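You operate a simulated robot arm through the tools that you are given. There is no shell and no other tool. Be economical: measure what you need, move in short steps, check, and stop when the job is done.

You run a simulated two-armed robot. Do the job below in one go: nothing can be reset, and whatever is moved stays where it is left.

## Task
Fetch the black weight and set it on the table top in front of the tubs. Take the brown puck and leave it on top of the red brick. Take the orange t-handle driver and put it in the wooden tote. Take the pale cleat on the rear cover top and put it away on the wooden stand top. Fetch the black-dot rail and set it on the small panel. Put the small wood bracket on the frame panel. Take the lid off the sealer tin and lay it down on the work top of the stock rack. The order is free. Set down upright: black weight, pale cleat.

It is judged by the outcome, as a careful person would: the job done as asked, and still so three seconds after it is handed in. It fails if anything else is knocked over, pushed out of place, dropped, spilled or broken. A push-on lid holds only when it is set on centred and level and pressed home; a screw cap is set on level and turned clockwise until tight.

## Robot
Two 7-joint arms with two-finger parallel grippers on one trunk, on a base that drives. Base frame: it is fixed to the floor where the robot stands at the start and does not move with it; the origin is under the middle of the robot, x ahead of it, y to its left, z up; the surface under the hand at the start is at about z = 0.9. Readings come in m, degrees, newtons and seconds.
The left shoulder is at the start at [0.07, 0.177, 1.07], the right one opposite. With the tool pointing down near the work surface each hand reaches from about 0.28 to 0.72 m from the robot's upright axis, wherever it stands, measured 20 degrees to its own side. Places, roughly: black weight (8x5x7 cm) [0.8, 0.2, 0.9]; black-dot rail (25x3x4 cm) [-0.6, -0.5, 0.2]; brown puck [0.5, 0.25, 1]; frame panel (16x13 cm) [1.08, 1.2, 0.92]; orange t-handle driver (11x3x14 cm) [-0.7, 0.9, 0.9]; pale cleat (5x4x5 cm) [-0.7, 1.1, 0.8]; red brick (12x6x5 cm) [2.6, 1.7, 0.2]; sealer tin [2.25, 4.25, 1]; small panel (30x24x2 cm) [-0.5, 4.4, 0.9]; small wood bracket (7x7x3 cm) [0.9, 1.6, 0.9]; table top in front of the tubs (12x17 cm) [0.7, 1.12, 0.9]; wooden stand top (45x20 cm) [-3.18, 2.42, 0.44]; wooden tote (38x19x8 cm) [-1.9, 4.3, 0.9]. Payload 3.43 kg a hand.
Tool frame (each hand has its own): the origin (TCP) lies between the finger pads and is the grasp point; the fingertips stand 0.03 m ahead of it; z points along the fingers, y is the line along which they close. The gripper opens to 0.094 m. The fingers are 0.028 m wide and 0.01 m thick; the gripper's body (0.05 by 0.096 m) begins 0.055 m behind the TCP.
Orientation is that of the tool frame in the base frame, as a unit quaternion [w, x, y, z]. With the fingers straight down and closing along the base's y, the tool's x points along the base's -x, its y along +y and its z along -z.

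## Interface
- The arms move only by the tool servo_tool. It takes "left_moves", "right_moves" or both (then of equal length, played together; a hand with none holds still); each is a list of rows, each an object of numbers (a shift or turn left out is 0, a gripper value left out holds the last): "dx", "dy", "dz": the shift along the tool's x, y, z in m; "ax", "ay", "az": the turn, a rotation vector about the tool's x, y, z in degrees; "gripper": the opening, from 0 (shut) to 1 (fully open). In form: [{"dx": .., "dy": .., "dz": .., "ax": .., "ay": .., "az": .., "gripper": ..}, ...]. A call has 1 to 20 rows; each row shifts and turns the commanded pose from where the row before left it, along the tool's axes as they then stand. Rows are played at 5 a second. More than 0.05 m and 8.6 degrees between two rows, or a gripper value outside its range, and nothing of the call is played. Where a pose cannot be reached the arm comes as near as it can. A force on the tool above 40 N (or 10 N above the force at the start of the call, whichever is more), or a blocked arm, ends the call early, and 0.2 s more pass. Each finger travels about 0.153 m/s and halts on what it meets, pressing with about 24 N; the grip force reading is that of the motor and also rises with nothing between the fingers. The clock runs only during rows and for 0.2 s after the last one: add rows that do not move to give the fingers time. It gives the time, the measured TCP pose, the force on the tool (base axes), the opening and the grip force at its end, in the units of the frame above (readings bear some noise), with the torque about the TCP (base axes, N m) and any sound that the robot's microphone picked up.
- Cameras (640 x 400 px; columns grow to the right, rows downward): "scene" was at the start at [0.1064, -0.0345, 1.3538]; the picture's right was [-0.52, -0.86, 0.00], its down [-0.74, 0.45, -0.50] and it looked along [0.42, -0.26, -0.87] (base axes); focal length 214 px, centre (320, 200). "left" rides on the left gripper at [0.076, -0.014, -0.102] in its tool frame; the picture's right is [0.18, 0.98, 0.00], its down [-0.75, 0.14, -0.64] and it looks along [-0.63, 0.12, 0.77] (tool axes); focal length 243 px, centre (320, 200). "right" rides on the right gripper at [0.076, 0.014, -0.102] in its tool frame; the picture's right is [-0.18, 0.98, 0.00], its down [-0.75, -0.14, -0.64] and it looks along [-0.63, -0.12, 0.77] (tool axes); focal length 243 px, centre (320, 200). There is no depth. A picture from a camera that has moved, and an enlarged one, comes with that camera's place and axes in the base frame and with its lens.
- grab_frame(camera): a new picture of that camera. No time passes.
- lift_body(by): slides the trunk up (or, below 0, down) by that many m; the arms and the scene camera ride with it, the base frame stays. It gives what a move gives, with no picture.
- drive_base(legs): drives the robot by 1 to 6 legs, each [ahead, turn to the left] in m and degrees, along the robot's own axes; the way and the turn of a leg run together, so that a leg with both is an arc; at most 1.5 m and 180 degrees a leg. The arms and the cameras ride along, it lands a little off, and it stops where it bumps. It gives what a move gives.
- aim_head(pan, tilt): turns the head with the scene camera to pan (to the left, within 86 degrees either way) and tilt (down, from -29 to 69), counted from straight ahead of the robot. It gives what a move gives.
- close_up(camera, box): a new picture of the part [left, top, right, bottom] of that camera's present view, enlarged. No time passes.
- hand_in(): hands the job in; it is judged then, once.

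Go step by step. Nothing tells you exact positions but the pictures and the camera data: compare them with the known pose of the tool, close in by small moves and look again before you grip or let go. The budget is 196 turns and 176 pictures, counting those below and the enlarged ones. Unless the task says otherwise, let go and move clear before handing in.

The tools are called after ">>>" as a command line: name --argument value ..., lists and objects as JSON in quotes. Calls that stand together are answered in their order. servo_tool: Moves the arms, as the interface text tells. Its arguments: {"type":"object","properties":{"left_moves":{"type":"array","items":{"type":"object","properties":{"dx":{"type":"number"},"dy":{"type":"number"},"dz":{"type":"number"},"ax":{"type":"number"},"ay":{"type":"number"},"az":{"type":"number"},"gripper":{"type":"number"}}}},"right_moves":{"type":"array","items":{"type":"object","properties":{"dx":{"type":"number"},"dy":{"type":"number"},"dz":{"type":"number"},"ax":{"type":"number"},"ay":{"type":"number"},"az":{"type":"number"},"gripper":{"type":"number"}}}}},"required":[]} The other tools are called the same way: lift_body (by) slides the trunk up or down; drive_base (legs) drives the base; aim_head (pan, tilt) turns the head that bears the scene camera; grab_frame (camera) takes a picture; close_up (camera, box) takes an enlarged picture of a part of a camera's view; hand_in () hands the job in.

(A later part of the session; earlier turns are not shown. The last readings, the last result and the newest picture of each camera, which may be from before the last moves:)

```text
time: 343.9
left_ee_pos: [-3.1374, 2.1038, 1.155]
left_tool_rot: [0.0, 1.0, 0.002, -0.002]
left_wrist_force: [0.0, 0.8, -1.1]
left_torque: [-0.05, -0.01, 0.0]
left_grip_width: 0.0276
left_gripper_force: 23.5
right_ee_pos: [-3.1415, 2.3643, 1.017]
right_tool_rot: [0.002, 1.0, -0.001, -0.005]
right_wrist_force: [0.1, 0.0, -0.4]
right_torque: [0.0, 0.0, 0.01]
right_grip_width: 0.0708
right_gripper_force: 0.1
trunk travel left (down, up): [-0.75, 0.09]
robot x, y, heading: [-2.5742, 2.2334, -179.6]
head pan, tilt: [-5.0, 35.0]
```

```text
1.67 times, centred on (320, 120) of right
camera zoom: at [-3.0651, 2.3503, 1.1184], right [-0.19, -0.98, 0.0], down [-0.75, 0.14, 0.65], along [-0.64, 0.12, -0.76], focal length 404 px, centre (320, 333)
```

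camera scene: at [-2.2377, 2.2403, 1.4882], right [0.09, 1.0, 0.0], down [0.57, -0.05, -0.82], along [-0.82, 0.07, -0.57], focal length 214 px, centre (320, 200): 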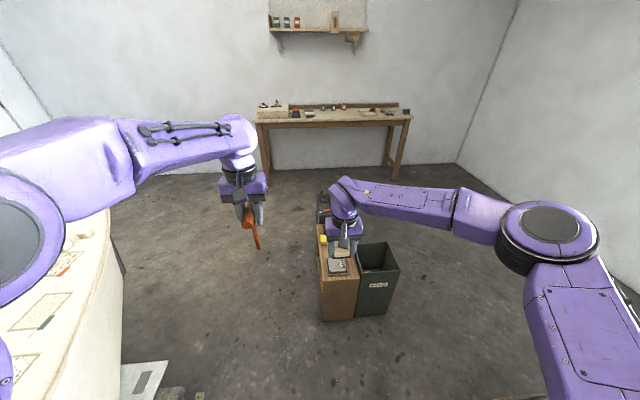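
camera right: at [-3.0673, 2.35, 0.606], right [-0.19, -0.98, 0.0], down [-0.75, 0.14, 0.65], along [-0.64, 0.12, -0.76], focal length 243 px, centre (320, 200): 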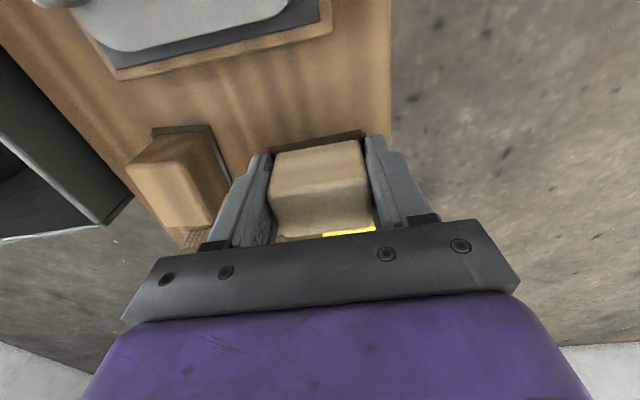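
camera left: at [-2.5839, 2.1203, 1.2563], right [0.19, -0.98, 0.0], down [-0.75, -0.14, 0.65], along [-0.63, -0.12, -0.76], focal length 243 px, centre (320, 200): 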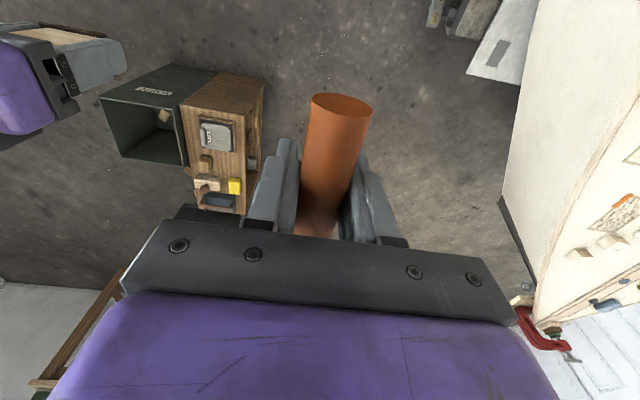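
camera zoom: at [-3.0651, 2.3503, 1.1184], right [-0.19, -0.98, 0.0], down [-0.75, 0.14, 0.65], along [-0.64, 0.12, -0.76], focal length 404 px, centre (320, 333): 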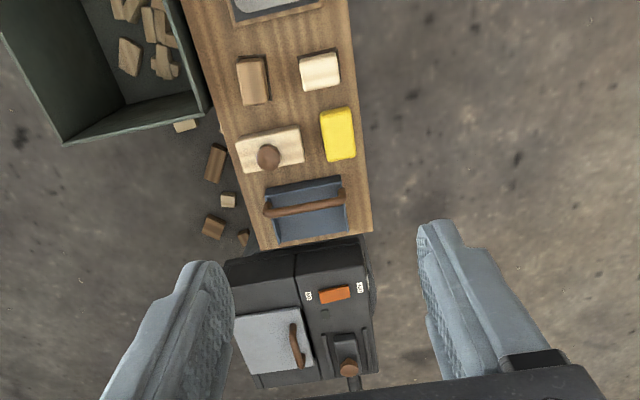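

Cleat is placed. Next the tote: reverse east, then north, and look at the far bench.

>>> drive_base --legs '[[-1.4, 0], [0, -90], [1.1, 0]]'

>>> aim_head --pan 30 --tilt 30

>>> grab_frame --camera "scene"

```text
time: 358.1
left_ee_pos: [-1.3401, 3.4292, 1.1552]
left_tool_rot: [-0.012, 0.721, -0.692, 0.006]
left_wrist_force: [-1.9, -0.1, -1.0]
left_torque: [0.07, -0.13, 0.02]
left_grip_width: 0.0277
left_gripper_force: 24.1
right_ee_pos: [-1.0789, 3.4436, 1.0207]
right_tool_rot: [-0.012, 0.719, -0.695, 0.001]
right_wrist_force: [-0.4, -0.2, 0.3]
right_torque: [0.01, -0.09, 0.01]
right_grip_width: 0.0705
right_gripper_force: 0.1
trunk travel left (down, up): [-0.75, 0.09]
robot x, y, heading: [-1.1665, 2.8772, 100.2]
head pan, tilt: [-5.0, 35.0]
stopped in leg 3: the robot was blocked; the commanded pose is now the measured one
```

```text
time: 359.1
left_ee_pos: [-1.3223, 3.4324, 1.1553]
left_tool_rot: [-0.005, 0.72, -0.694, 0.001]
left_wrist_force: [-0.2, -0.1, -0.5]
left_torque: [0.0, 0.03, 0.01]
left_grip_width: 0.0274
left_gripper_force: 24.5
right_ee_pos: [-1.0617, 3.4458, 1.0185]
right_tool_rot: [-0.006, 0.717, -0.697, -0.003]
right_wrist_force: [-0.1, 0.4, -0.6]
right_torque: [0.02, 0.03, 0.01]
right_grip_width: 0.0703
right_gripper_force: 0.1
trunk travel left (down, up): [-0.75, 0.09]
robot x, y, heading: [-1.17, 2.8744, 100.2]
head pan, tilt: [30.0, 30.0]
```

```text
31 pictures are left
camera scene: at [-1.2331, 2.9963, 1.4962], right [0.77, 0.64, 0.0], down [0.32, -0.38, -0.87], along [-0.56, 0.66, -0.5], focal length 214 px, centre (320, 200)
```

scene: 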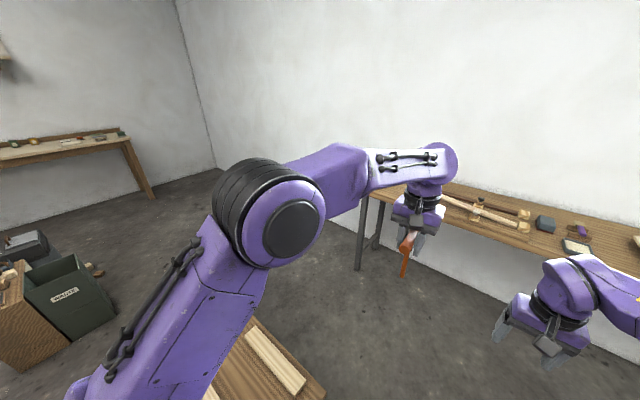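

I bumped the low table's end (≈x −1.42); I'll back off, go around further east, then come along the bench at y≈3.64. Raise the hands first.

>>> servo_tool --left_moves '[{"dx": 0.04, "dz": -0.03}, {"dx": 0.04, "dz": -0.03}, {"dx": 0.04, "dz": -0.03}, {}]' --right_moves '[{"dx": 0.04, "dz": -0.03}, {"dx": 0.04, "dz": -0.03}, {"dx": 0.04, "dz": -0.03}, {"dz": -0.04}]'

>>> drive_base --legs '[[-0.25, 0], [0, -50], [0.4, 0], [0, 40], [0.7, 0]]'

>>> aim_head --pan 60 --tilt 30

>>> grab_frame --camera "scene"

```text
time: 360.1
left_ee_pos: [-1.322, 3.3122, 1.2438]
left_tool_rot: [-0.006, 0.719, -0.695, 0.002]
left_wrist_force: [0.8, -0.1, -1.2]
left_torque: [0.01, 0.02, -0.02]
left_grip_width: 0.0277
left_gripper_force: 23.9
right_ee_pos: [-1.0589, 3.3246, 1.1469]
right_tool_rot: [-0.006, 0.718, -0.696, -0.002]
right_wrist_force: [-0.1, -0.2, 0.2]
right_torque: [0.0, -0.01, 0.01]
right_grip_width: 0.0707
right_gripper_force: 0.1
trunk travel left (down, up): [-0.75, 0.09]
robot x, y, heading: [-1.168, 2.8791, 99.9]
head pan, tilt: [30.0, 30.0]
```

```text
time: 371.6
left_ee_pos: [-0.9364, 4.0943, 1.2452]
left_tool_rot: [0.005, -0.653, 0.757, -0.002]
left_wrist_force: [-0.2, -0.3, -1.3]
left_torque: [0.01, -0.05, -0.02]
left_grip_width: 0.0277
left_gripper_force: 24.6
right_ee_pos: [-0.6775, 4.0587, 1.1463]
right_tool_rot: [0.008, -0.652, 0.758, 0.003]
right_wrist_force: [-0.7, -0.7, 0.1]
right_torque: [0.0, 0.01, 0.0]
right_grip_width: 0.0705
right_gripper_force: 0.0
trunk travel left (down, up): [-0.75, 0.09]
robot x, y, heading: [-0.8666, 3.6435, 89.7]
head pan, tilt: [30.0, 30.0]
```

```text
time: 372.5
left_ee_pos: [-0.9367, 4.0954, 1.245]
left_tool_rot: [0.006, -0.654, 0.756, -0.002]
left_wrist_force: [0.1, -0.2, -1.7]
left_torque: [-0.01, 0.0, -0.03]
left_grip_width: 0.0277
left_gripper_force: 24.1
right_ee_pos: [-0.6774, 4.0581, 1.1465]
right_tool_rot: [0.006, -0.651, 0.759, 0.002]
right_wrist_force: [-0.5, 1.0, 0.6]
right_torque: [-0.03, 0.01, 0.01]
right_grip_width: 0.0704
right_gripper_force: 0.1
trunk travel left (down, up): [-0.75, 0.09]
robot x, y, heading: [-0.8624, 3.6401, 89.8]
head pan, tilt: [60.0, 30.0]
```

```text
30 pictures are left
camera scene: at [-0.9426, 3.7348, 1.4962], right [0.5, 0.86, 0.0], down [0.43, -0.25, -0.87], along [-0.75, 0.44, -0.5], focal length 214 px, centre (320, 200)
```

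scene: 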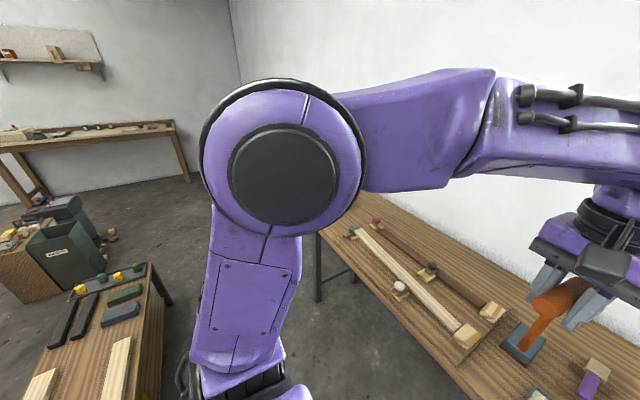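

The bench's left end is hidden by my elbow. Low table edge is y≈3.35, bench front y≈4.07, so I'll travel west along y≈3.73.

>>> drive_base --legs '[[0.09, 0], [0, 90.5], [0.85, 0], [0, -90]]'

>>> aim_head --pan 5 --tilt 45

>>> grab_frame --camera "scene"

```text
time: 385.4
left_ee_pos: [-1.7919, 4.1726, 1.2449]
left_tool_rot: [0.006, -0.66, 0.752, -0.002]
left_wrist_force: [0.6, 0.0, -0.7]
left_torque: [-0.01, 0.02, 0.01]
left_grip_width: 0.0276
left_gripper_force: 24.3
right_ee_pos: [-1.5317, 4.1422, 1.1467]
right_tool_rot: [0.007, -0.658, 0.753, 0.003]
right_wrist_force: [-0.4, 0.2, 0.3]
right_torque: [-0.01, -0.02, 0.02]
right_grip_width: 0.0707
right_gripper_force: 0.1
trunk travel left (down, up): [-0.75, 0.09]
robot x, y, heading: [-1.7143, 3.7156, 90.8]
head pan, tilt: [60.0, 30.0]
```

```text
time: 386.6
left_ee_pos: [-1.7925, 4.1719, 1.2437]
left_tool_rot: [0.006, -0.66, 0.751, -0.002]
left_wrist_force: [0.1, 0.7, -1.0]
left_torque: [0.0, 0.0, -0.02]
left_grip_width: 0.0277
left_gripper_force: 23.9
right_ee_pos: [-1.5309, 4.1417, 1.1469]
right_tool_rot: [0.007, -0.658, 0.753, 0.002]
right_wrist_force: [1.1, 0.0, 0.6]
right_torque: [-0.04, 0.0, -0.01]
right_grip_width: 0.0704
right_gripper_force: 0.1
trunk travel left (down, up): [-0.75, 0.09]
robot x, y, heading: [-1.7154, 3.7227, 90.6]
head pan, tilt: [5.0, 45.0]
```

```text
29 pictures are left
camera scene: at [-1.721, 3.8491, 1.4736], right [0.99, 0.1, 0.0], down [0.07, -0.7, -0.71], along [-0.07, 0.7, -0.71], focal length 214 px, centre (320, 200)
```

scene: 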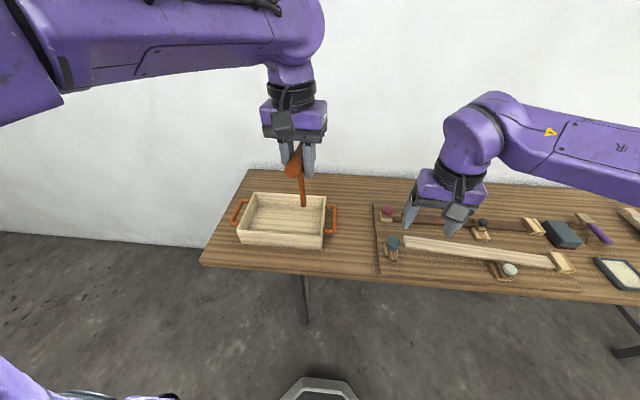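

The tote (≈(−1.886, 4.297)) is empty. I'll move the driver over it and tilt it about the handle axis so it can be laid down lengthwise.

>>> servo_tool --left_moves '[{"dx": -0.0275, "dy": 0.031}, {"dx": -0.0275, "dy": 0.031}, {"dx": -0.0275, "dy": 0.031}, {"dx": -0.0275, "dy": 0.03}, {"dz": 0.04}, {"ax": 7.5}, {"ax": 7.5}, {"ax": 7.5}, {"ax": 7.5}, {"ax": 7.5}, {"ax": 7.5}, {"ax": 7.5}, {"ax": 7.5}, {}]'

>>> grab_frame --camera "scene"

```text
time: 389.6
left_ee_pos: [-1.8976, 4.2974, 1.2044]
left_tool_rot: [0.335, -0.569, 0.649, -0.378]
left_wrist_force: [0.1, 0.5, -1.4]
left_torque: [0.02, -0.05, -0.02]
left_grip_width: 0.0277
left_gripper_force: 24.4
right_ee_pos: [-1.531, 4.1408, 1.1472]
right_tool_rot: [0.007, -0.658, 0.753, 0.002]
right_wrist_force: [0.7, 0.2, 1.1]
right_torque: [-0.02, 0.01, 0.01]
right_grip_width: 0.0707
right_gripper_force: 0.0
trunk travel left (down, up): [-0.75, 0.09]
robot x, y, heading: [-1.7137, 3.7177, 90.8]
head pan, tilt: [5.0, 45.0]
```

```text
28 pictures are left
camera scene: at [-1.7204, 3.8488, 1.4736], right [1.0, 0.1, 0.0], down [0.07, -0.7, -0.71], along [-0.07, 0.7, -0.71], focal length 214 px, centre (320, 200)
```

scene: 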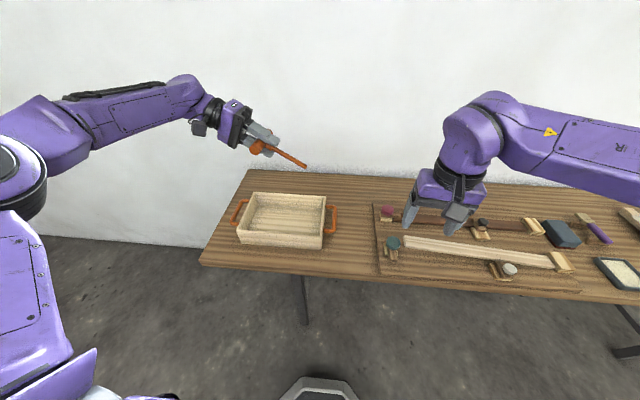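

Tilt achieved. Descend straight down most of the way and check.

>>> servo_tool --left_moves '[{"dy": 0.037, "dz": 0.021}, {"dy": 0.037, "dz": 0.021}, {"dy": 0.037, "dz": 0.021}, {"dy": 0.037, "dz": 0.021}, {}]'

>>> close_up --camera "scene" --box '[200, 140, 360, 260]'

```text
time: 390.9
left_ee_pos: [-1.8978, 4.2982, 1.0331]
left_tool_rot: [0.335, -0.568, 0.65, -0.378]
left_wrist_force: [0.0, 0.3, -0.3]
left_torque: [-0.01, -0.01, -0.03]
left_grip_width: 0.0276
left_gripper_force: 23.9
right_ee_pos: [-1.5309, 4.1407, 1.1464]
right_tool_rot: [0.007, -0.658, 0.753, 0.003]
right_wrist_force: [0.4, 0.2, 0.8]
right_torque: [0.0, 0.02, -0.01]
right_grip_width: 0.0706
right_gripper_force: 0.0
trunk travel left (down, up): [-0.75, 0.09]
robot x, y, heading: [-1.7112, 3.7175, 90.6]
head pan, tilt: [5.0, 45.0]
```

```text
3.33 times, centred on (280, 200) of scene
camera zoom: at [-1.7206, 3.8484, 1.4736], right [1.0, 0.1, 0.0], down [0.07, -0.7, -0.71], along [-0.07, 0.7, -0.71], focal length 715 px, centre (453, 200)
```

zoom: 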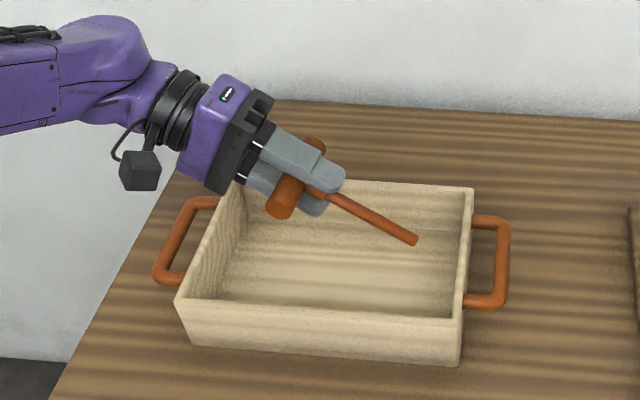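

Interior spans x −2.0…−1.75, y 4.21…4.365. Shift +18 mm in x, −10 mm in y, and lower 5 cm.

>>> servo_tool --left_moves '[{"dz": 0.0157, "dy": -0.009, "dx": 0.01}, {"dy": 0.022, "dz": 0.012}, {"dy": 0.022, "dz": 0.012}, {}]'

>>> close_up --camera "scene" --box '[200, 140, 360, 260]'

```text
time: 391.9
left_ee_pos: [-1.8821, 4.2858, 0.9842]
left_tool_rot: [0.335, -0.568, 0.65, -0.377]
left_wrist_force: [0.4, -0.1, -0.9]
left_torque: [-0.02, 0.01, 0.0]
left_grip_width: 0.0277
left_gripper_force: 23.6
right_ee_pos: [-1.5312, 4.1405, 1.1459]
right_tool_rot: [0.007, -0.658, 0.753, 0.002]
right_wrist_force: [0.3, -0.5, 0.2]
right_torque: [0.03, 0.01, -0.01]
right_grip_width: 0.0704
right_gripper_force: 0.1
trunk travel left (down, up): [-0.75, 0.09]
robot x, y, heading: [-1.7076, 3.7175, 90.8]
head pan, tilt: [5.0, 45.0]
```

```text
3.33 times, centred on (280, 200) of scene
camera zoom: at [-1.7206, 3.8483, 1.4736], right [1.0, 0.1, 0.0], down [0.07, -0.7, -0.71], along [-0.07, 0.7, -0.71], focal length 715 px, centre (453, 200)
```

zoom: 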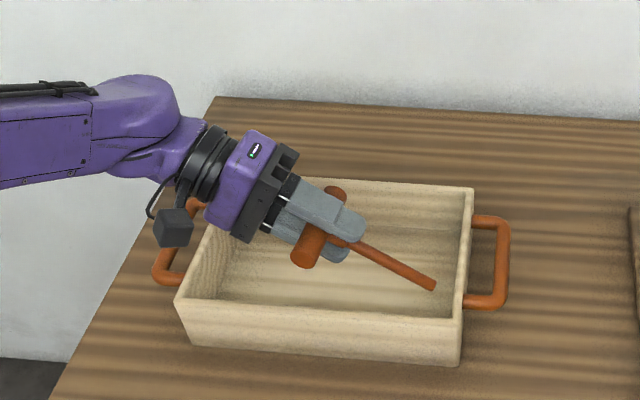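

Clearances look fine (camera block ~5 cm above the rim). Lower another 2.5 cm in small steps.

>>> servo_tool --left_moves '[{"dy": 0.0087, "dz": 0.005}, {"dy": 0.0087, "dz": 0.005}, {"dy": 0.0044, "dz": 0.0025}, {}]'

>>> close_up --camera "scene" --box '[200, 140, 360, 260]'

```text
time: 392.9
left_ee_pos: [-1.8805, 4.2865, 0.959]
left_tool_rot: [0.334, -0.568, 0.65, -0.378]
left_wrist_force: [-0.3, 0.4, -0.8]
left_torque: [0.03, 0.03, 0.01]
left_grip_width: 0.0276
left_gripper_force: 23.8
right_ee_pos: [-1.5308, 4.1411, 1.1463]
right_tool_rot: [0.007, -0.658, 0.753, 0.003]
right_wrist_force: [0.5, -0.2, 0.6]
right_torque: [0.01, 0.0, 0.01]
right_grip_width: 0.0706
right_gripper_force: 0.1
trunk travel left (down, up): [-0.75, 0.09]
robot x, y, heading: [-1.7132, 3.7156, 90.7]
head pan, tilt: [5.0, 45.0]
```

```text
3.33 times, centred on (280, 200) of scene
camera zoom: at [-1.7211, 3.8491, 1.4735], right [1.0, 0.1, 0.0], down [0.07, -0.7, -0.71], along [-0.07, 0.7, -0.71], focal length 715 px, centre (453, 200)
```

zoom: 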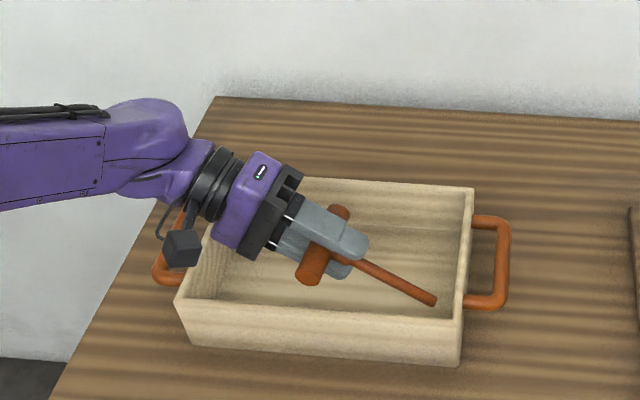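

Nearly down. Lower 6 mm more, open a little, then withdraw along the finger direction.

>>> servo_tool --left_moves '[{"dy": 0.0026, "dz": 0.0015}, {"dy": 0.0026, "dz": 0.0015}, {"gripper": 0.38}, {"gripper": 0.45}, {}, {"dz": -0.01}, {"dz": -0.01}, {"dz": -0.015}, {}]'

>>> close_up --camera "scene" --box '[200, 140, 360, 260]'

```text
time: 394.9
left_ee_pos: [-1.9114, 4.2907, 0.9706]
left_tool_rot: [0.335, -0.569, 0.649, -0.378]
left_wrist_force: [-0.2, -0.1, -0.1]
left_torque: [0.0, -0.02, 0.02]
left_grip_width: 0.0422
left_gripper_force: 0.1
right_ee_pos: [-1.5314, 4.1413, 1.1473]
right_tool_rot: [0.006, -0.658, 0.753, 0.002]
right_wrist_force: [0.4, 0.1, 0.2]
right_torque: [0.03, 0.01, -0.01]
right_grip_width: 0.0705
right_gripper_force: 0.1
trunk travel left (down, up): [-0.75, 0.09]
robot x, y, heading: [-1.7128, 3.7181, 90.7]
head pan, tilt: [5.0, 45.0]
```

```text
3.33 times, centred on (280, 200) of scene
camera zoom: at [-1.7209, 3.849, 1.4735], right [1.0, 0.1, 0.0], down [0.07, -0.7, -0.71], along [-0.07, 0.7, -0.71], focal length 715 px, centre (453, 200)
```

zoom: 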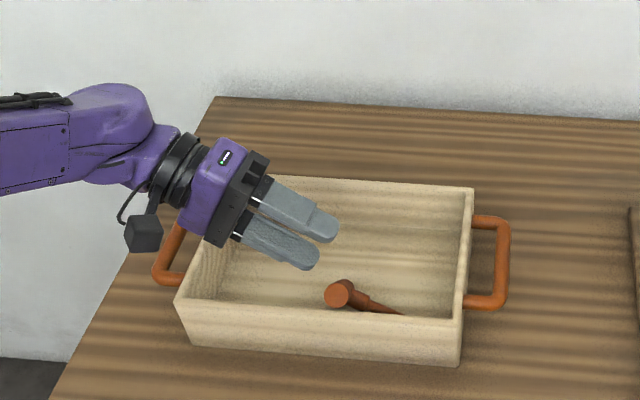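

Driver lies in the tote. Raise and straighten the left hand, then head for the rail near the start position.

>>> servo_tool --left_moves '[{"dy": -0.037, "dz": -0.021}, {"dy": -0.037, "dz": -0.021}, {"dy": -0.037, "dz": -0.021}, {"dy": -0.037, "dz": -0.021}, {"dy": -0.037, "dz": -0.021}, {"ax": -7.5}, {"ax": -7.5}, {"ax": -7.5}, {"ax": -7.5}, {"ax": -7.5}, {"ax": -7.5}, {"ax": -7.5}, {"ax": -7.5}, {"dx": 0.04, "gripper": 0.6}, {"dx": 0.04}, {"dx": 0.04}, {}]'

>>> drive_base --legs '[[0, -91], [1.5, 0], [0.22, 0], [0, -90], [1.5, 0], [1.4, 0]]'

```text
time: 398.4
left_ee_pos: [-1.9282, 4.1709, 1.1826]
left_tool_rot: [0.006, -0.66, 0.751, -0.002]
left_wrist_force: [0.0, -0.2, -0.6]
left_torque: [-0.01, 0.01, 0.01]
left_grip_width: 0.0562
left_gripper_force: 0.0
right_ee_pos: [-1.5324, 4.1418, 1.1461]
right_tool_rot: [0.006, -0.658, 0.753, 0.002]
right_wrist_force: [-0.1, 0.4, -0.1]
right_torque: [-0.01, 0.02, 0.0]
right_grip_width: 0.0703
right_gripper_force: 0.1
trunk travel left (down, up): [-0.75, 0.09]
robot x, y, heading: [-1.7115, 3.7171, 90.5]
head pan, tilt: [5.0, 45.0]
```

```text
time: 428.5
left_ee_pos: [0.2209, 0.3477, 1.1828]
left_tool_rot: [-0.002, 0.754, 0.657, -0.005]
left_wrist_force: [0.4, 0.0, 0.7]
left_torque: [-0.02, -0.03, -0.03]
left_grip_width: 0.0567
left_gripper_force: 0.0
right_ee_pos: [-0.1763, 0.3805, 1.1457]
right_tool_rot: [0.002, 0.755, 0.656, -0.007]
right_wrist_force: [0.6, 0.7, 0.3]
right_torque: [0.01, -0.01, 0.0]
right_grip_width: 0.0706
right_gripper_force: 0.2
trunk travel left (down, up): [-0.75, 0.09]
robot x, y, heading: [0.0055, 0.8009, -89.7]
head pan, tilt: [5.0, 45.0]
```

In the corridor now. Look ahead-right at the rack with the rails.

>>> aim_head --pan -35 --tilt 40

>>> grab_frame --camera "scene"

```text
time: 429.6
left_ee_pos: [0.2204, 0.3474, 1.1827]
left_tool_rot: [-0.002, 0.754, 0.657, -0.005]
left_wrist_force: [0.2, -0.2, -0.2]
left_torque: [0.03, -0.01, -0.01]
left_grip_width: 0.0566
left_gripper_force: 0.1
right_ee_pos: [-0.175, 0.3784, 1.1468]
right_tool_rot: [0.003, 0.755, 0.655, -0.008]
right_wrist_force: [-0.5, -0.4, -0.7]
right_torque: [0.0, -0.01, 0.03]
right_grip_width: 0.0705
right_gripper_force: 0.1
trunk travel left (down, up): [-0.75, 0.09]
robot x, y, heading: [0.0052, 0.7986, -89.8]
head pan, tilt: [-35.0, 40.0]
```

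```text
23 pictures are left
camera scene: at [-0.041, 0.681, 1.4808], right [-0.82, 0.57, 0.0], down [0.37, 0.53, -0.77], along [-0.44, -0.63, -0.64], focal length 214 px, centre (320, 200)
```

scene: 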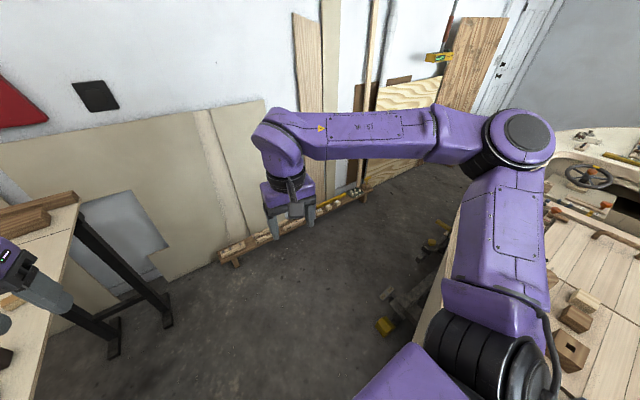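

Zoom in on the low rack.

>>> close_up --camera "scene" --box '[210, 175, 370, 275]'

```text
4.00 times, centred on (290, 225) of scene
camera zoom: at [-0.041, 0.681, 1.4808], right [-0.82, 0.57, 0.0], down [0.37, 0.53, -0.77], along [-0.44, -0.63, -0.64], focal length 858 px, centre (440, 100)
```

zoom: 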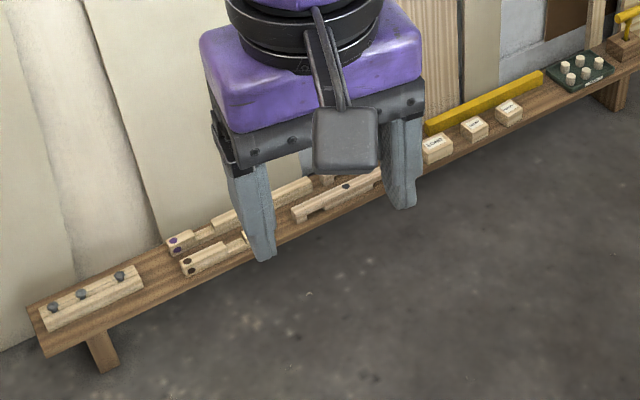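

I'll move to face the low bench at (−0.4, 0.1), lower the trunk and look closely.

>>> drive_base --legs '[[0.68, 0], [0, -90], [0.45, 0], [0, 90]]'

>>> lift_body --by -0.4

>>> aim_head --pan -15 --tilt 45

>>> grab_frame --camera "scene"

```text
time: 443.3
left_ee_pos: [-0.2216, -0.3475, 1.1837]
left_tool_rot: [-0.003, 0.752, 0.659, -0.005]
left_wrist_force: [-0.3, -0.3, 0.2]
left_torque: [0.03, -0.01, 0.01]
left_grip_width: 0.0567
left_gripper_force: 0.1
right_ee_pos: [-0.6176, -0.317, 1.1467]
right_tool_rot: [0.003, 0.754, 0.657, -0.007]
right_wrist_force: [-0.3, -0.3, -0.2]
right_torque: [0.02, -0.01, 0.0]
right_grip_width: 0.0706
right_gripper_force: 0.0
trunk travel left (down, up): [-0.75, 0.09]
robot x, y, heading: [-0.4418, 0.1059, -89.4]
head pan, tilt: [-35.0, 40.0]
```

```text
time: 447.1
left_ee_pos: [-0.2222, -0.3471, 0.7828]
left_tool_rot: [-0.002, 0.752, 0.659, -0.005]
left_wrist_force: [0.4, -0.2, 0.7]
left_torque: [0.05, 0.03, 0.01]
left_grip_width: 0.0564
left_gripper_force: 0.0
right_ee_pos: [-0.6188, -0.3184, 0.7463]
right_tool_rot: [0.003, 0.753, 0.658, -0.007]
right_wrist_force: [-0.2, -1.1, 0.6]
right_torque: [0.03, 0.01, 0.03]
right_grip_width: 0.0705
right_gripper_force: 0.0
trunk travel left (down, up): [-0.35, 0.49]
robot x, y, heading: [-0.4361, 0.1054, -89.4]
head pan, tilt: [-35.0, 40.0]
```

```text
time: 448.0
left_ee_pos: [-0.2211, -0.3467, 0.783]
left_tool_rot: [-0.002, 0.752, 0.659, -0.005]
left_wrist_force: [0.8, -0.9, -0.4]
left_torque: [0.02, 0.0, -0.02]
left_grip_width: 0.0561
left_gripper_force: 0.1
right_ee_pos: [-0.6186, -0.3177, 0.7463]
right_tool_rot: [0.002, 0.754, 0.657, -0.007]
right_wrist_force: [-0.2, -0.6, 1.3]
right_torque: [-0.01, -0.02, 0.01]
right_grip_width: 0.0705
right_gripper_force: 0.0
trunk travel left (down, up): [-0.35, 0.49]
robot x, y, heading: [-0.4381, 0.1056, -89.5]
head pan, tilt: [-15.0, 45.0]
```

```text
21 pictures are left
camera scene: at [-0.4574, -0.0237, 1.0736], right [-0.97, 0.25, 0.0], down [0.18, 0.68, -0.71], along [-0.18, -0.68, -0.71], focal length 214 px, centre (320, 200)
```

scene: 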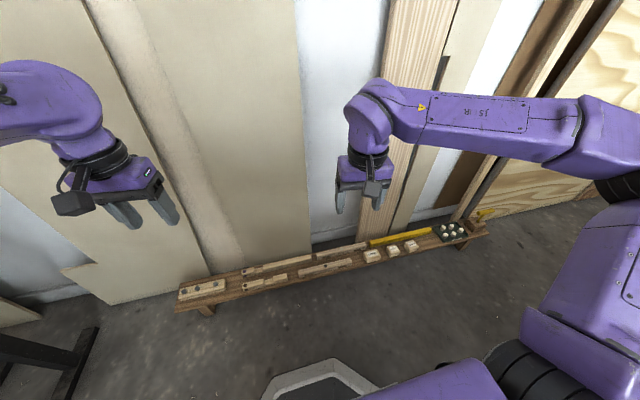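

>>> close_up --camera "scene" --box '[230, 230, 390, 300]'

```text
4.00 times, centred on (310, 265) of scene
camera zoom: at [-0.4574, -0.0237, 1.0736], right [-0.97, 0.25, 0.0], down [0.18, 0.68, -0.71], along [-0.18, -0.68, -0.71], focal length 858 px, centre (360, -60)
```

zoom: 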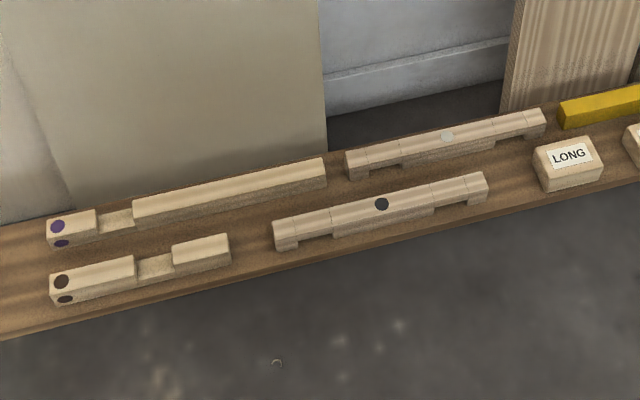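

The black-dot rail is the bridge-shaped one, centre ≈ (−0.592, −0.449), along x, 24 cm long. Lower the trunk, turn the right tool to close along y and move above it.

>>> lift_body --by -0.3

>>> servo_tool --right_moves '[{"az": 8.2}, {"az": 8.2}, {"az": 8.2}, {"az": 8.2}, {"az": 8.2}, {"az": 8.2}, {"az": 8.2}, {"az": 8.2}, {"az": 8.2}, {"az": 8.2}, {}]'

>>> servo_tool --right_moves '[{"dx": 0.01, "dy": 0.035}, {"dx": 0.01, "dy": 0.045}, {"dx": 0.007, "dy": 0.045}, {"dz": 0.04}, {"dz": 0.03}, {}]'

>>> grab_frame --camera "right"

```text
time: 451.0
left_ee_pos: [-0.2224, -0.3469, 0.4828]
left_tool_rot: [-0.003, 0.752, 0.659, -0.006]
left_wrist_force: [0.2, 0.1, 0.9]
left_torque: [0.0, 0.04, -0.04]
left_grip_width: 0.0564
left_gripper_force: 0.0
right_ee_pos: [-0.6193, -0.3172, 0.4459]
right_tool_rot: [0.003, 0.754, 0.657, -0.007]
right_wrist_force: [-0.5, 0.4, -0.1]
right_torque: [-0.02, -0.02, 0.01]
right_grip_width: 0.0706
right_gripper_force: 0.1
trunk travel left (down, up): [-0.05, 0.79]
robot x, y, heading: [-0.4372, 0.1053, -89.5]
head pan, tilt: [-15.0, 45.0]
```

```text
time: 453.4
left_ee_pos: [-0.2211, -0.3475, 0.4836]
left_tool_rot: [-0.003, 0.751, 0.66, -0.006]
left_wrist_force: [-0.4, -0.4, -0.2]
left_torque: [0.0, 0.01, 0.0]
left_grip_width: 0.0562
left_gripper_force: 0.0
right_ee_pos: [-0.6182, -0.3173, 0.4458]
right_tool_rot: [0.007, 1.0, 0.001, -0.004]
right_wrist_force: [0.8, 0.5, 0.4]
right_torque: [-0.01, 0.0, -0.01]
right_grip_width: 0.0704
right_gripper_force: 0.0
trunk travel left (down, up): [-0.05, 0.79]
robot x, y, heading: [-0.436, 0.107, -89.4]
head pan, tilt: [-15.0, 45.0]
```

```text
time: 454.8
left_ee_pos: [-0.2228, -0.3473, 0.484]
left_tool_rot: [-0.002, 0.752, 0.659, -0.006]
left_wrist_force: [0.5, -0.9, -0.1]
left_torque: [-0.02, 0.0, 0.01]
left_grip_width: 0.0564
left_gripper_force: 0.0
right_ee_pos: [-0.5921, -0.4419, 0.3771]
right_tool_rot: [0.006, 1.0, 0.002, -0.003]
right_wrist_force: [0.7, 0.7, 0.0]
right_torque: [0.0, 0.01, 0.03]
right_grip_width: 0.0706
right_gripper_force: 0.1
trunk travel left (down, up): [-0.05, 0.79]
robot x, y, heading: [-0.4379, 0.1088, -89.2]
head pan, tilt: [-15.0, 45.0]
```

```text
19 pictures are left
camera right: at [-0.5157, -0.4558, 0.4794], right [-0.18, -0.98, 0.01], down [-0.75, 0.15, 0.65], along [-0.64, 0.11, -0.76], focal length 243 px, centre (320, 200)
```

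right: 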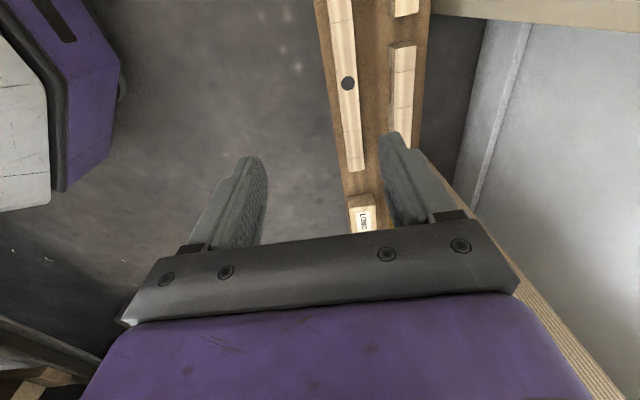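

Refined: rail dot ≈ (−0.60, −0.476), top z≈0.17. Narrow the opening, align and descend partway.

>>> servo_tool --right_moves '[{"dx": -0.008, "dy": 0.034, "gripper": 0.55}, {"dz": 0.04}, {"dz": 0.04}, {"dz": 0.03}, {}]'

>>> grab_frame --camera "right"

```text
time: 456.0
left_ee_pos: [-0.221, -0.3471, 0.4838]
left_tool_rot: [-0.002, 0.752, 0.659, -0.005]
left_wrist_force: [0.3, 0.5, -0.3]
left_torque: [0.0, 0.0, 0.0]
left_grip_width: 0.0563
left_gripper_force: 0.1
right_ee_pos: [-0.6, -0.4792, 0.2673]
right_tool_rot: [0.006, 1.0, 0.002, -0.003]
right_wrist_force: [-0.8, -0.3, 0.1]
right_torque: [0.01, -0.02, 0.0]
right_grip_width: 0.0518
right_gripper_force: 0.2
trunk travel left (down, up): [-0.05, 0.79]
robot x, y, heading: [-0.4429, 0.1053, -89.3]
head pan, tilt: [-15.0, 45.0]
```

```text
18 pictures are left
camera right: at [-0.5233, -0.4911, 0.3705], right [-0.18, -0.98, 0.01], down [-0.75, 0.15, 0.65], along [-0.64, 0.11, -0.76], focal length 243 px, centre (320, 200)
```

right: 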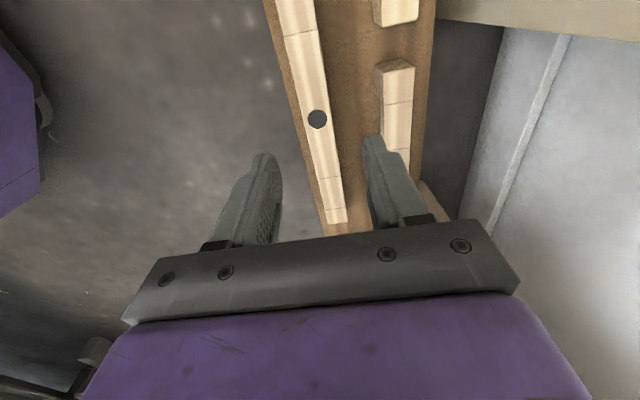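

Dot is right on the grasp line. Descend and grip.

>>> servo_tool --right_moves '[{"dz": 0.04}, {"dz": 0.035}, {"dz": 0.012}, {}]'

>>> close_up --camera "right" --box '[220, 60, 420, 240]'

```text
time: 457.0
left_ee_pos: [-0.2214, -0.3482, 0.4827]
left_tool_rot: [-0.002, 0.752, 0.659, -0.005]
left_wrist_force: [0.0, 0.6, -0.2]
left_torque: [0.0, 0.01, 0.0]
left_grip_width: 0.0562
left_gripper_force: 0.1
right_ee_pos: [-0.6008, -0.478, 0.1812]
right_tool_rot: [0.006, 1.0, 0.002, -0.003]
right_wrist_force: [-0.2, 0.5, 0.5]
right_torque: [0.0, 0.03, 0.02]
right_grip_width: 0.0519
right_gripper_force: 0.0
trunk travel left (down, up): [-0.05, 0.79]
robot x, y, heading: [-0.4397, 0.1092, -89.4]
head pan, tilt: [-15.0, 45.0]
```

```text
2.22 times, centred on (320, 150) of right
camera zoom: at [-0.5242, -0.4924, 0.2835], right [-0.18, -0.98, 0.01], down [-0.75, 0.15, 0.65], along [-0.64, 0.11, -0.76], focal length 539 px, centre (320, 311)
```

zoom: 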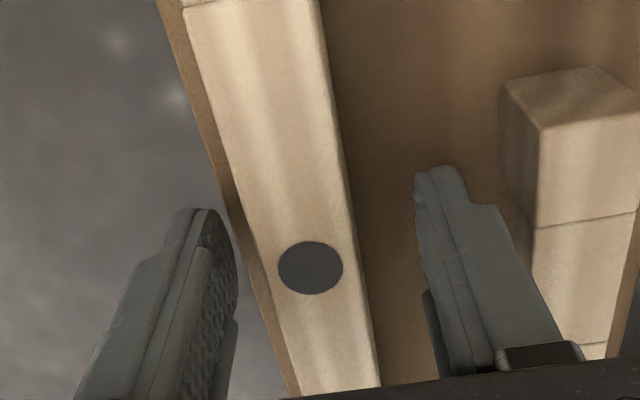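

Lower 1 cm more and close.

>>> servo_tool --right_moves '[{"dz": 0.005, "dy": -0.002}, {"dz": 0.004}, {"gripper": 0.1}, {"gripper": 0.1}, {"gripper": 0.1}, {"gripper": 0.1}, {}]'

```text
time: 458.6
left_ee_pos: [-0.2222, -0.3467, 0.4851]
left_tool_rot: [-0.001, 0.752, 0.659, -0.007]
left_wrist_force: [0.5, 0.0, 1.0]
left_torque: [0.0, -0.02, 0.0]
left_grip_width: 0.0563
left_gripper_force: 0.1
right_ee_pos: [-0.6007, -0.4762, 0.1733]
right_tool_rot: [0.005, 1.0, 0.001, -0.003]
right_wrist_force: [-4.5, 30.5, 16.9]
right_torque: [0.77, -0.48, -0.06]
right_grip_width: 0.0476
right_gripper_force: 24.1
trunk travel left (down, up): [-0.05, 0.79]
robot x, y, heading: [-0.4366, 0.1055, -89.6]
head pan, tilt: [-15.0, 45.0]
```

The near finger is pressing on the bench's front edge (bench top higher than assumed). Open, rise 15 mm and look.

>>> servo_tool --right_moves '[{"gripper": 0.6}, {}, {"dz": -0.008}, {"dz": -0.007}, {}]'

>>> close_up --camera "right" --box '[220, 60, 420, 240]'

```text
time: 459.8
left_ee_pos: [-0.2214, -0.3479, 0.4832]
left_tool_rot: [-0.002, 0.752, 0.66, -0.005]
left_wrist_force: [0.2, -0.7, 0.8]
left_torque: [0.02, -0.02, -0.03]
left_grip_width: 0.0564
left_gripper_force: 0.1
right_ee_pos: [-0.599, -0.4765, 0.1869]
right_tool_rot: [0.006, 1.0, 0.002, -0.003]
right_wrist_force: [-0.4, -0.5, -0.2]
right_torque: [-0.02, -0.05, 0.01]
right_grip_width: 0.0564
right_gripper_force: 0.0
trunk travel left (down, up): [-0.05, 0.79]
robot x, y, heading: [-0.4377, 0.1064, -89.4]
head pan, tilt: [-15.0, 45.0]
```

```text
2.22 times, centred on (320, 150) of right
camera zoom: at [-0.5241, -0.4905, 0.29], right [-0.18, -0.98, 0.01], down [-0.75, 0.15, 0.65], along [-0.64, 0.11, -0.76], focal length 539 px, centre (320, 311)
```

zoom: 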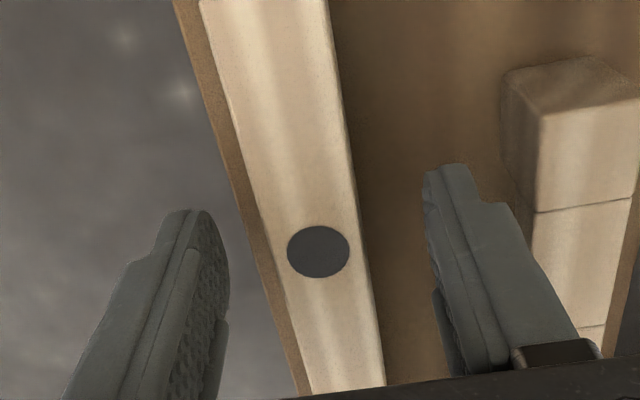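

Rail undisturbed. Lower 5 mm only and close.

>>> servo_tool --right_moves '[{"dz": 0.005}, {"gripper": 0.1}, {"gripper": 0.1}, {"gripper": 0.1}, {"gripper": 0.1}, {}]'

```text
time: 461.2
left_ee_pos: [-0.222, -0.3472, 0.4829]
left_tool_rot: [-0.003, 0.752, 0.659, -0.006]
left_wrist_force: [0.0, 0.0, -0.6]
left_torque: [-0.06, -0.01, 0.02]
left_grip_width: 0.0564
left_gripper_force: 0.1
right_ee_pos: [-0.5993, -0.4771, 0.1824]
right_tool_rot: [0.006, 1.0, 0.002, -0.004]
right_wrist_force: [-0.5, -1.2, -0.8]
right_torque: [-0.02, -0.01, 0.03]
right_grip_width: 0.0235
right_gripper_force: 23.6
trunk travel left (down, up): [-0.05, 0.79]
robot x, y, heading: [-0.4371, 0.1089, -89.4]
head pan, tilt: [-15.0, 45.0]
```

Gripped (0.0235 wide). Lift and check.

>>> servo_tool --right_moves '[{"dz": -0.02}, {"dz": -0.03}, {"dz": -0.04}, {"dz": -0.04}, {"dz": -0.04}, {"dz": -0.04}, {"dy": -0.04}, {"dy": -0.04}, {"dy": -0.03}, {}]'

>>> grab_frame --camera "scene"

```text
time: 463.4
left_ee_pos: [-0.2207, -0.3481, 0.4827]
left_tool_rot: [-0.002, 0.752, 0.659, -0.006]
left_wrist_force: [0.2, 0.6, 0.3]
left_torque: [0.0, 0.05, 0.0]
left_grip_width: 0.0563
left_gripper_force: 0.1
right_ee_pos: [-0.5987, -0.3652, 0.3907]
right_tool_rot: [0.007, 1.0, 0.002, -0.003]
right_wrist_force: [0.0, 0.2, -1.0]
right_torque: [0.01, -0.03, 0.0]
right_grip_width: 0.023
right_gripper_force: 23.8
trunk travel left (down, up): [-0.05, 0.79]
robot x, y, heading: [-0.4371, 0.1018, -89.5]
head pan, tilt: [-15.0, 45.0]
```

```text
15 pictures are left
camera scene: at [-0.4574, -0.0237, 0.7735], right [-0.97, 0.25, 0.0], down [0.18, 0.69, -0.71], along [-0.18, -0.68, -0.71], focal length 214 px, centre (320, 200)
```

scene: 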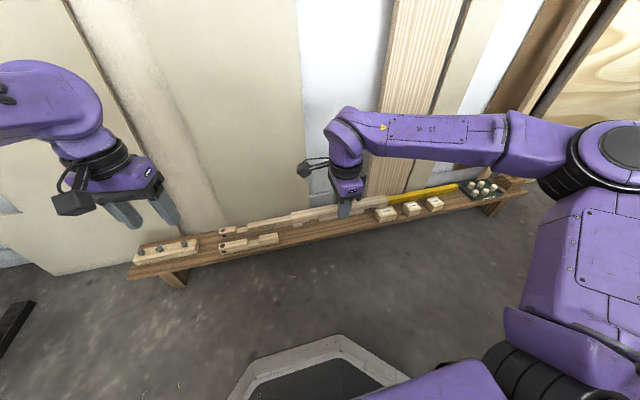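

Rail is in hand. Raise the trunk and hands, then drive north again.

>>> lift_body --by 0.4

>>> lift_body --by 0.3

>>> servo_tool --right_moves '[{"dz": -0.04}, {"dz": -0.04}, {}]'

>>> drive_base --legs '[[0, 89.5], [0.45, 0], [0, 90], [1.5, 0], [1.5, 0]]'

```text
time: 467.2
left_ee_pos: [-0.2208, -0.3481, 0.8838]
left_tool_rot: [-0.002, 0.752, 0.659, -0.006]
left_wrist_force: [0.4, -0.9, 0.0]
left_torque: [-0.03, 0.02, 0.0]
left_grip_width: 0.0562
left_gripper_force: 0.0
right_ee_pos: [-0.6001, -0.3667, 0.7908]
right_tool_rot: [0.006, 1.0, 0.002, -0.004]
right_wrist_force: [0.6, -0.5, -1.0]
right_torque: [0.01, -0.02, 0.03]
right_grip_width: 0.0234
right_gripper_force: 23.4
trunk travel left (down, up): [-0.45, 0.39]
robot x, y, heading: [-0.4387, 0.1072, -89.1]
head pan, tilt: [-15.0, 45.0]
```

```text
time: 470.2
left_ee_pos: [-0.2218, -0.3484, 1.1825]
left_tool_rot: [-0.002, 0.752, 0.659, -0.005]
left_wrist_force: [-0.4, 0.1, 0.2]
left_torque: [0.01, 0.01, 0.01]
left_grip_width: 0.0564
left_gripper_force: 0.0
right_ee_pos: [-0.6, -0.3657, 1.0911]
right_tool_rot: [0.006, 1.0, 0.002, -0.004]
right_wrist_force: [-0.4, -0.3, -1.2]
right_torque: [0.02, 0.0, -0.02]
right_grip_width: 0.0236
right_gripper_force: 23.9
trunk travel left (down, up): [-0.75, 0.09]
robot x, y, heading: [-0.4371, 0.1058, -89.4]
head pan, tilt: [-15.0, 45.0]
```

```text
time: 471.0
left_ee_pos: [-0.2225, -0.3478, 1.1827]
left_tool_rot: [-0.002, 0.752, 0.659, -0.005]
left_wrist_force: [0.4, -0.2, 0.5]
left_torque: [0.0, 0.03, -0.02]
left_grip_width: 0.0566
left_gripper_force: 0.1
right_ee_pos: [-0.6002, -0.3635, 1.1713]
right_tool_rot: [0.006, 1.0, 0.002, -0.003]
right_wrist_force: [0.0, 0.6, -1.0]
right_torque: [0.0, 0.01, 0.01]
right_grip_width: 0.023
right_gripper_force: 24.2
trunk travel left (down, up): [-0.75, 0.09]
robot x, y, heading: [-0.437, 0.1053, -89.3]
head pan, tilt: [-15.0, 45.0]
```

```text
time: 495.5
left_ee_pos: [-0.1477, 3.5802, 1.1839]
left_tool_rot: [0.005, -0.648, 0.762, -0.002]
left_wrist_force: [0.0, 0.2, 0.1]
left_torque: [0.0, 0.01, 0.01]
left_grip_width: 0.0562
left_gripper_force: 0.0
right_ee_pos: [0.2284, 3.5861, 1.1715]
right_tool_rot: [0.004, 0.013, 1.0, 0.006]
right_wrist_force: [0.1, -0.7, -0.8]
right_torque: [0.0, -0.03, 0.01]
right_grip_width: 0.0235
right_gripper_force: 23.8
trunk travel left (down, up): [-0.75, 0.09]
robot x, y, heading: [0.0552, 3.1223, 88.8]
head pan, tilt: [-15.0, 45.0]
```

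Rail still firm. Move west to x≈−0.6 and face the bench.

>>> drive_base --legs '[[0, 91], [0.68, 0], [0, -90], [0.35, 0]]'

>>> aim_head --pan -3 --tilt 35

>>> grab_frame --camera "scene"

```text
time: 508.8
left_ee_pos: [-0.8255, 3.923, 1.1837]
left_tool_rot: [0.006, -0.651, 0.759, -0.002]
left_wrist_force: [-0.7, 0.0, 0.4]
left_torque: [-0.01, -0.01, 0.0]
left_grip_width: 0.0565
left_gripper_force: 0.0
right_ee_pos: [-0.4481, 3.9306, 1.1712]
right_tool_rot: [0.004, 0.009, 1.0, 0.006]
right_wrist_force: [-0.2, -0.9, -1.1]
right_torque: [0.05, -0.02, -0.01]
right_grip_width: 0.0233
right_gripper_force: 24.0
trunk travel left (down, up): [-0.75, 0.09]
robot x, y, heading: [-0.617, 3.4625, 89.4]
head pan, tilt: [-15.0, 45.0]
```

```text
time: 509.6
left_ee_pos: [-0.8268, 3.9237, 1.1841]
left_tool_rot: [0.006, -0.651, 0.759, -0.002]
left_wrist_force: [0.0, -0.1, -0.1]
left_torque: [0.01, 0.0, 0.01]
left_grip_width: 0.0563
left_gripper_force: 0.1
right_ee_pos: [-0.4483, 3.9324, 1.1713]
right_tool_rot: [0.004, 0.009, 1.0, 0.006]
right_wrist_force: [0.6, 0.9, -1.0]
right_torque: [0.0, -0.01, 0.0]
right_grip_width: 0.0235
right_gripper_force: 23.6
trunk travel left (down, up): [-0.75, 0.09]
robot x, y, heading: [-0.62, 3.4674, 89.5]
head pan, tilt: [-3.0, 35.0]
```

```text
14 pictures are left
camera scene: at [-0.6143, 3.6047, 1.4882], right [1.0, -0.06, 0.0], down [-0.04, -0.57, -0.82], along [0.05, 0.82, -0.57], focal length 214 px, centre (320, 200)
```

scene: 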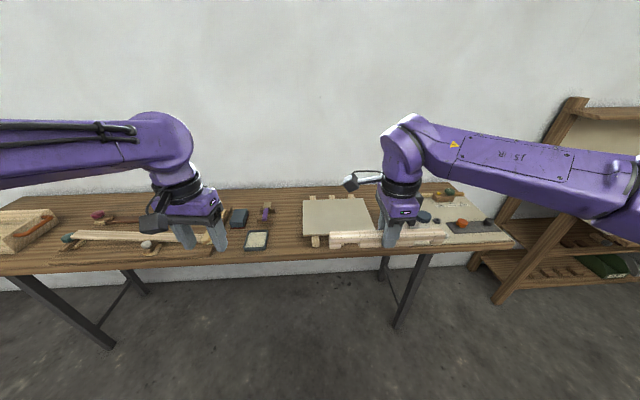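

The small panel is the light board at centre. Zoom.

>>> close_up --camera "scene" --box '[270, 180, 430, 270]'

```text
4.00 times, centred on (350, 225) of scene
camera zoom: at [-0.6143, 3.6047, 1.4882], right [1.0, -0.06, 0.0], down [-0.04, -0.57, -0.82], along [0.05, 0.82, -0.57], focal length 858 px, centre (200, 100)
```

zoom: 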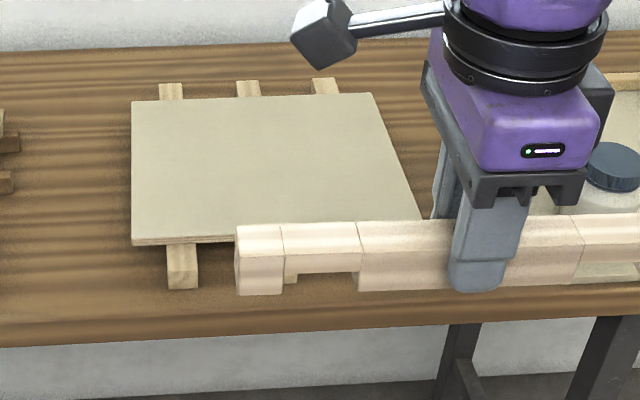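

Panel centre ≈ (−0.50, 4.31), 28 cm along x — the rail fits along x. Drive 0.27 ahead, lower a bit and centre the rail over it.

>>> drive_base --legs '[[0.27, 0]]'

>>> servo_tool --right_moves '[{"dz": 0.04}, {"dz": 0.04}, {"dx": 0.026, "dy": 0.035}, {"dx": 0.026, "dy": 0.035}, {"dy": 0.038}, {}]'

>>> grab_frame --camera "scene"

```text
time: 511.5
left_ee_pos: [-0.8227, 4.1931, 1.1846]
left_tool_rot: [0.006, -0.652, 0.758, -0.002]
left_wrist_force: [0.3, -0.2, 0.5]
left_torque: [0.04, 0.02, -0.01]
left_grip_width: 0.0564
left_gripper_force: 0.0
right_ee_pos: [-0.4448, 4.2009, 1.1717]
right_tool_rot: [0.004, 0.009, 1.0, 0.008]
right_wrist_force: [-0.1, -1.7, -1.8]
right_torque: [0.06, -0.03, 0.01]
right_grip_width: 0.0237
right_gripper_force: 24.3
trunk travel left (down, up): [-0.75, 0.09]
robot x, y, heading: [-0.6166, 3.738, 89.5]
head pan, tilt: [-3.0, 35.0]
```

```text
time: 512.9
left_ee_pos: [-0.8221, 4.1939, 1.1837]
left_tool_rot: [0.006, -0.651, 0.759, -0.001]
left_wrist_force: [-1.2, 0.3, -0.2]
left_torque: [-0.01, 0.0, 0.01]
left_grip_width: 0.0566
left_gripper_force: 0.0
right_ee_pos: [-0.4947, 4.3122, 1.0899]
right_tool_rot: [0.004, 0.009, 1.0, 0.005]
right_wrist_force: [-0.7, 0.1, -1.0]
right_torque: [-0.01, -0.02, 0.0]
right_grip_width: 0.0236
right_gripper_force: 24.7
trunk travel left (down, up): [-0.75, 0.09]
robot x, y, heading: [-0.6166, 3.7367, 89.1]
head pan, tilt: [-3.0, 35.0]
```

```text
12 pictures are left
camera scene: at [-0.6115, 3.8742, 1.4884], right [1.0, -0.06, 0.0], down [-0.04, -0.57, -0.82], along [0.05, 0.82, -0.57], focal length 214 px, centre (320, 200)
```

scene: 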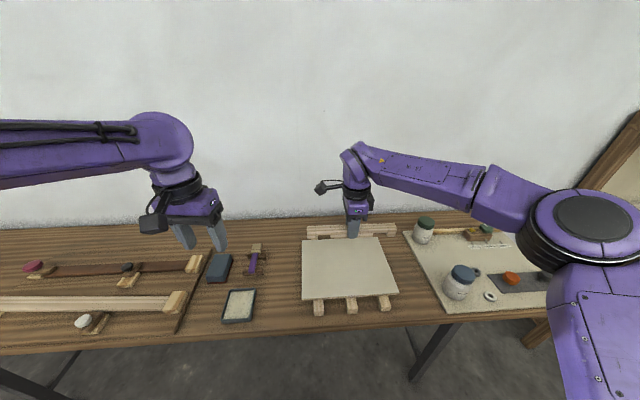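

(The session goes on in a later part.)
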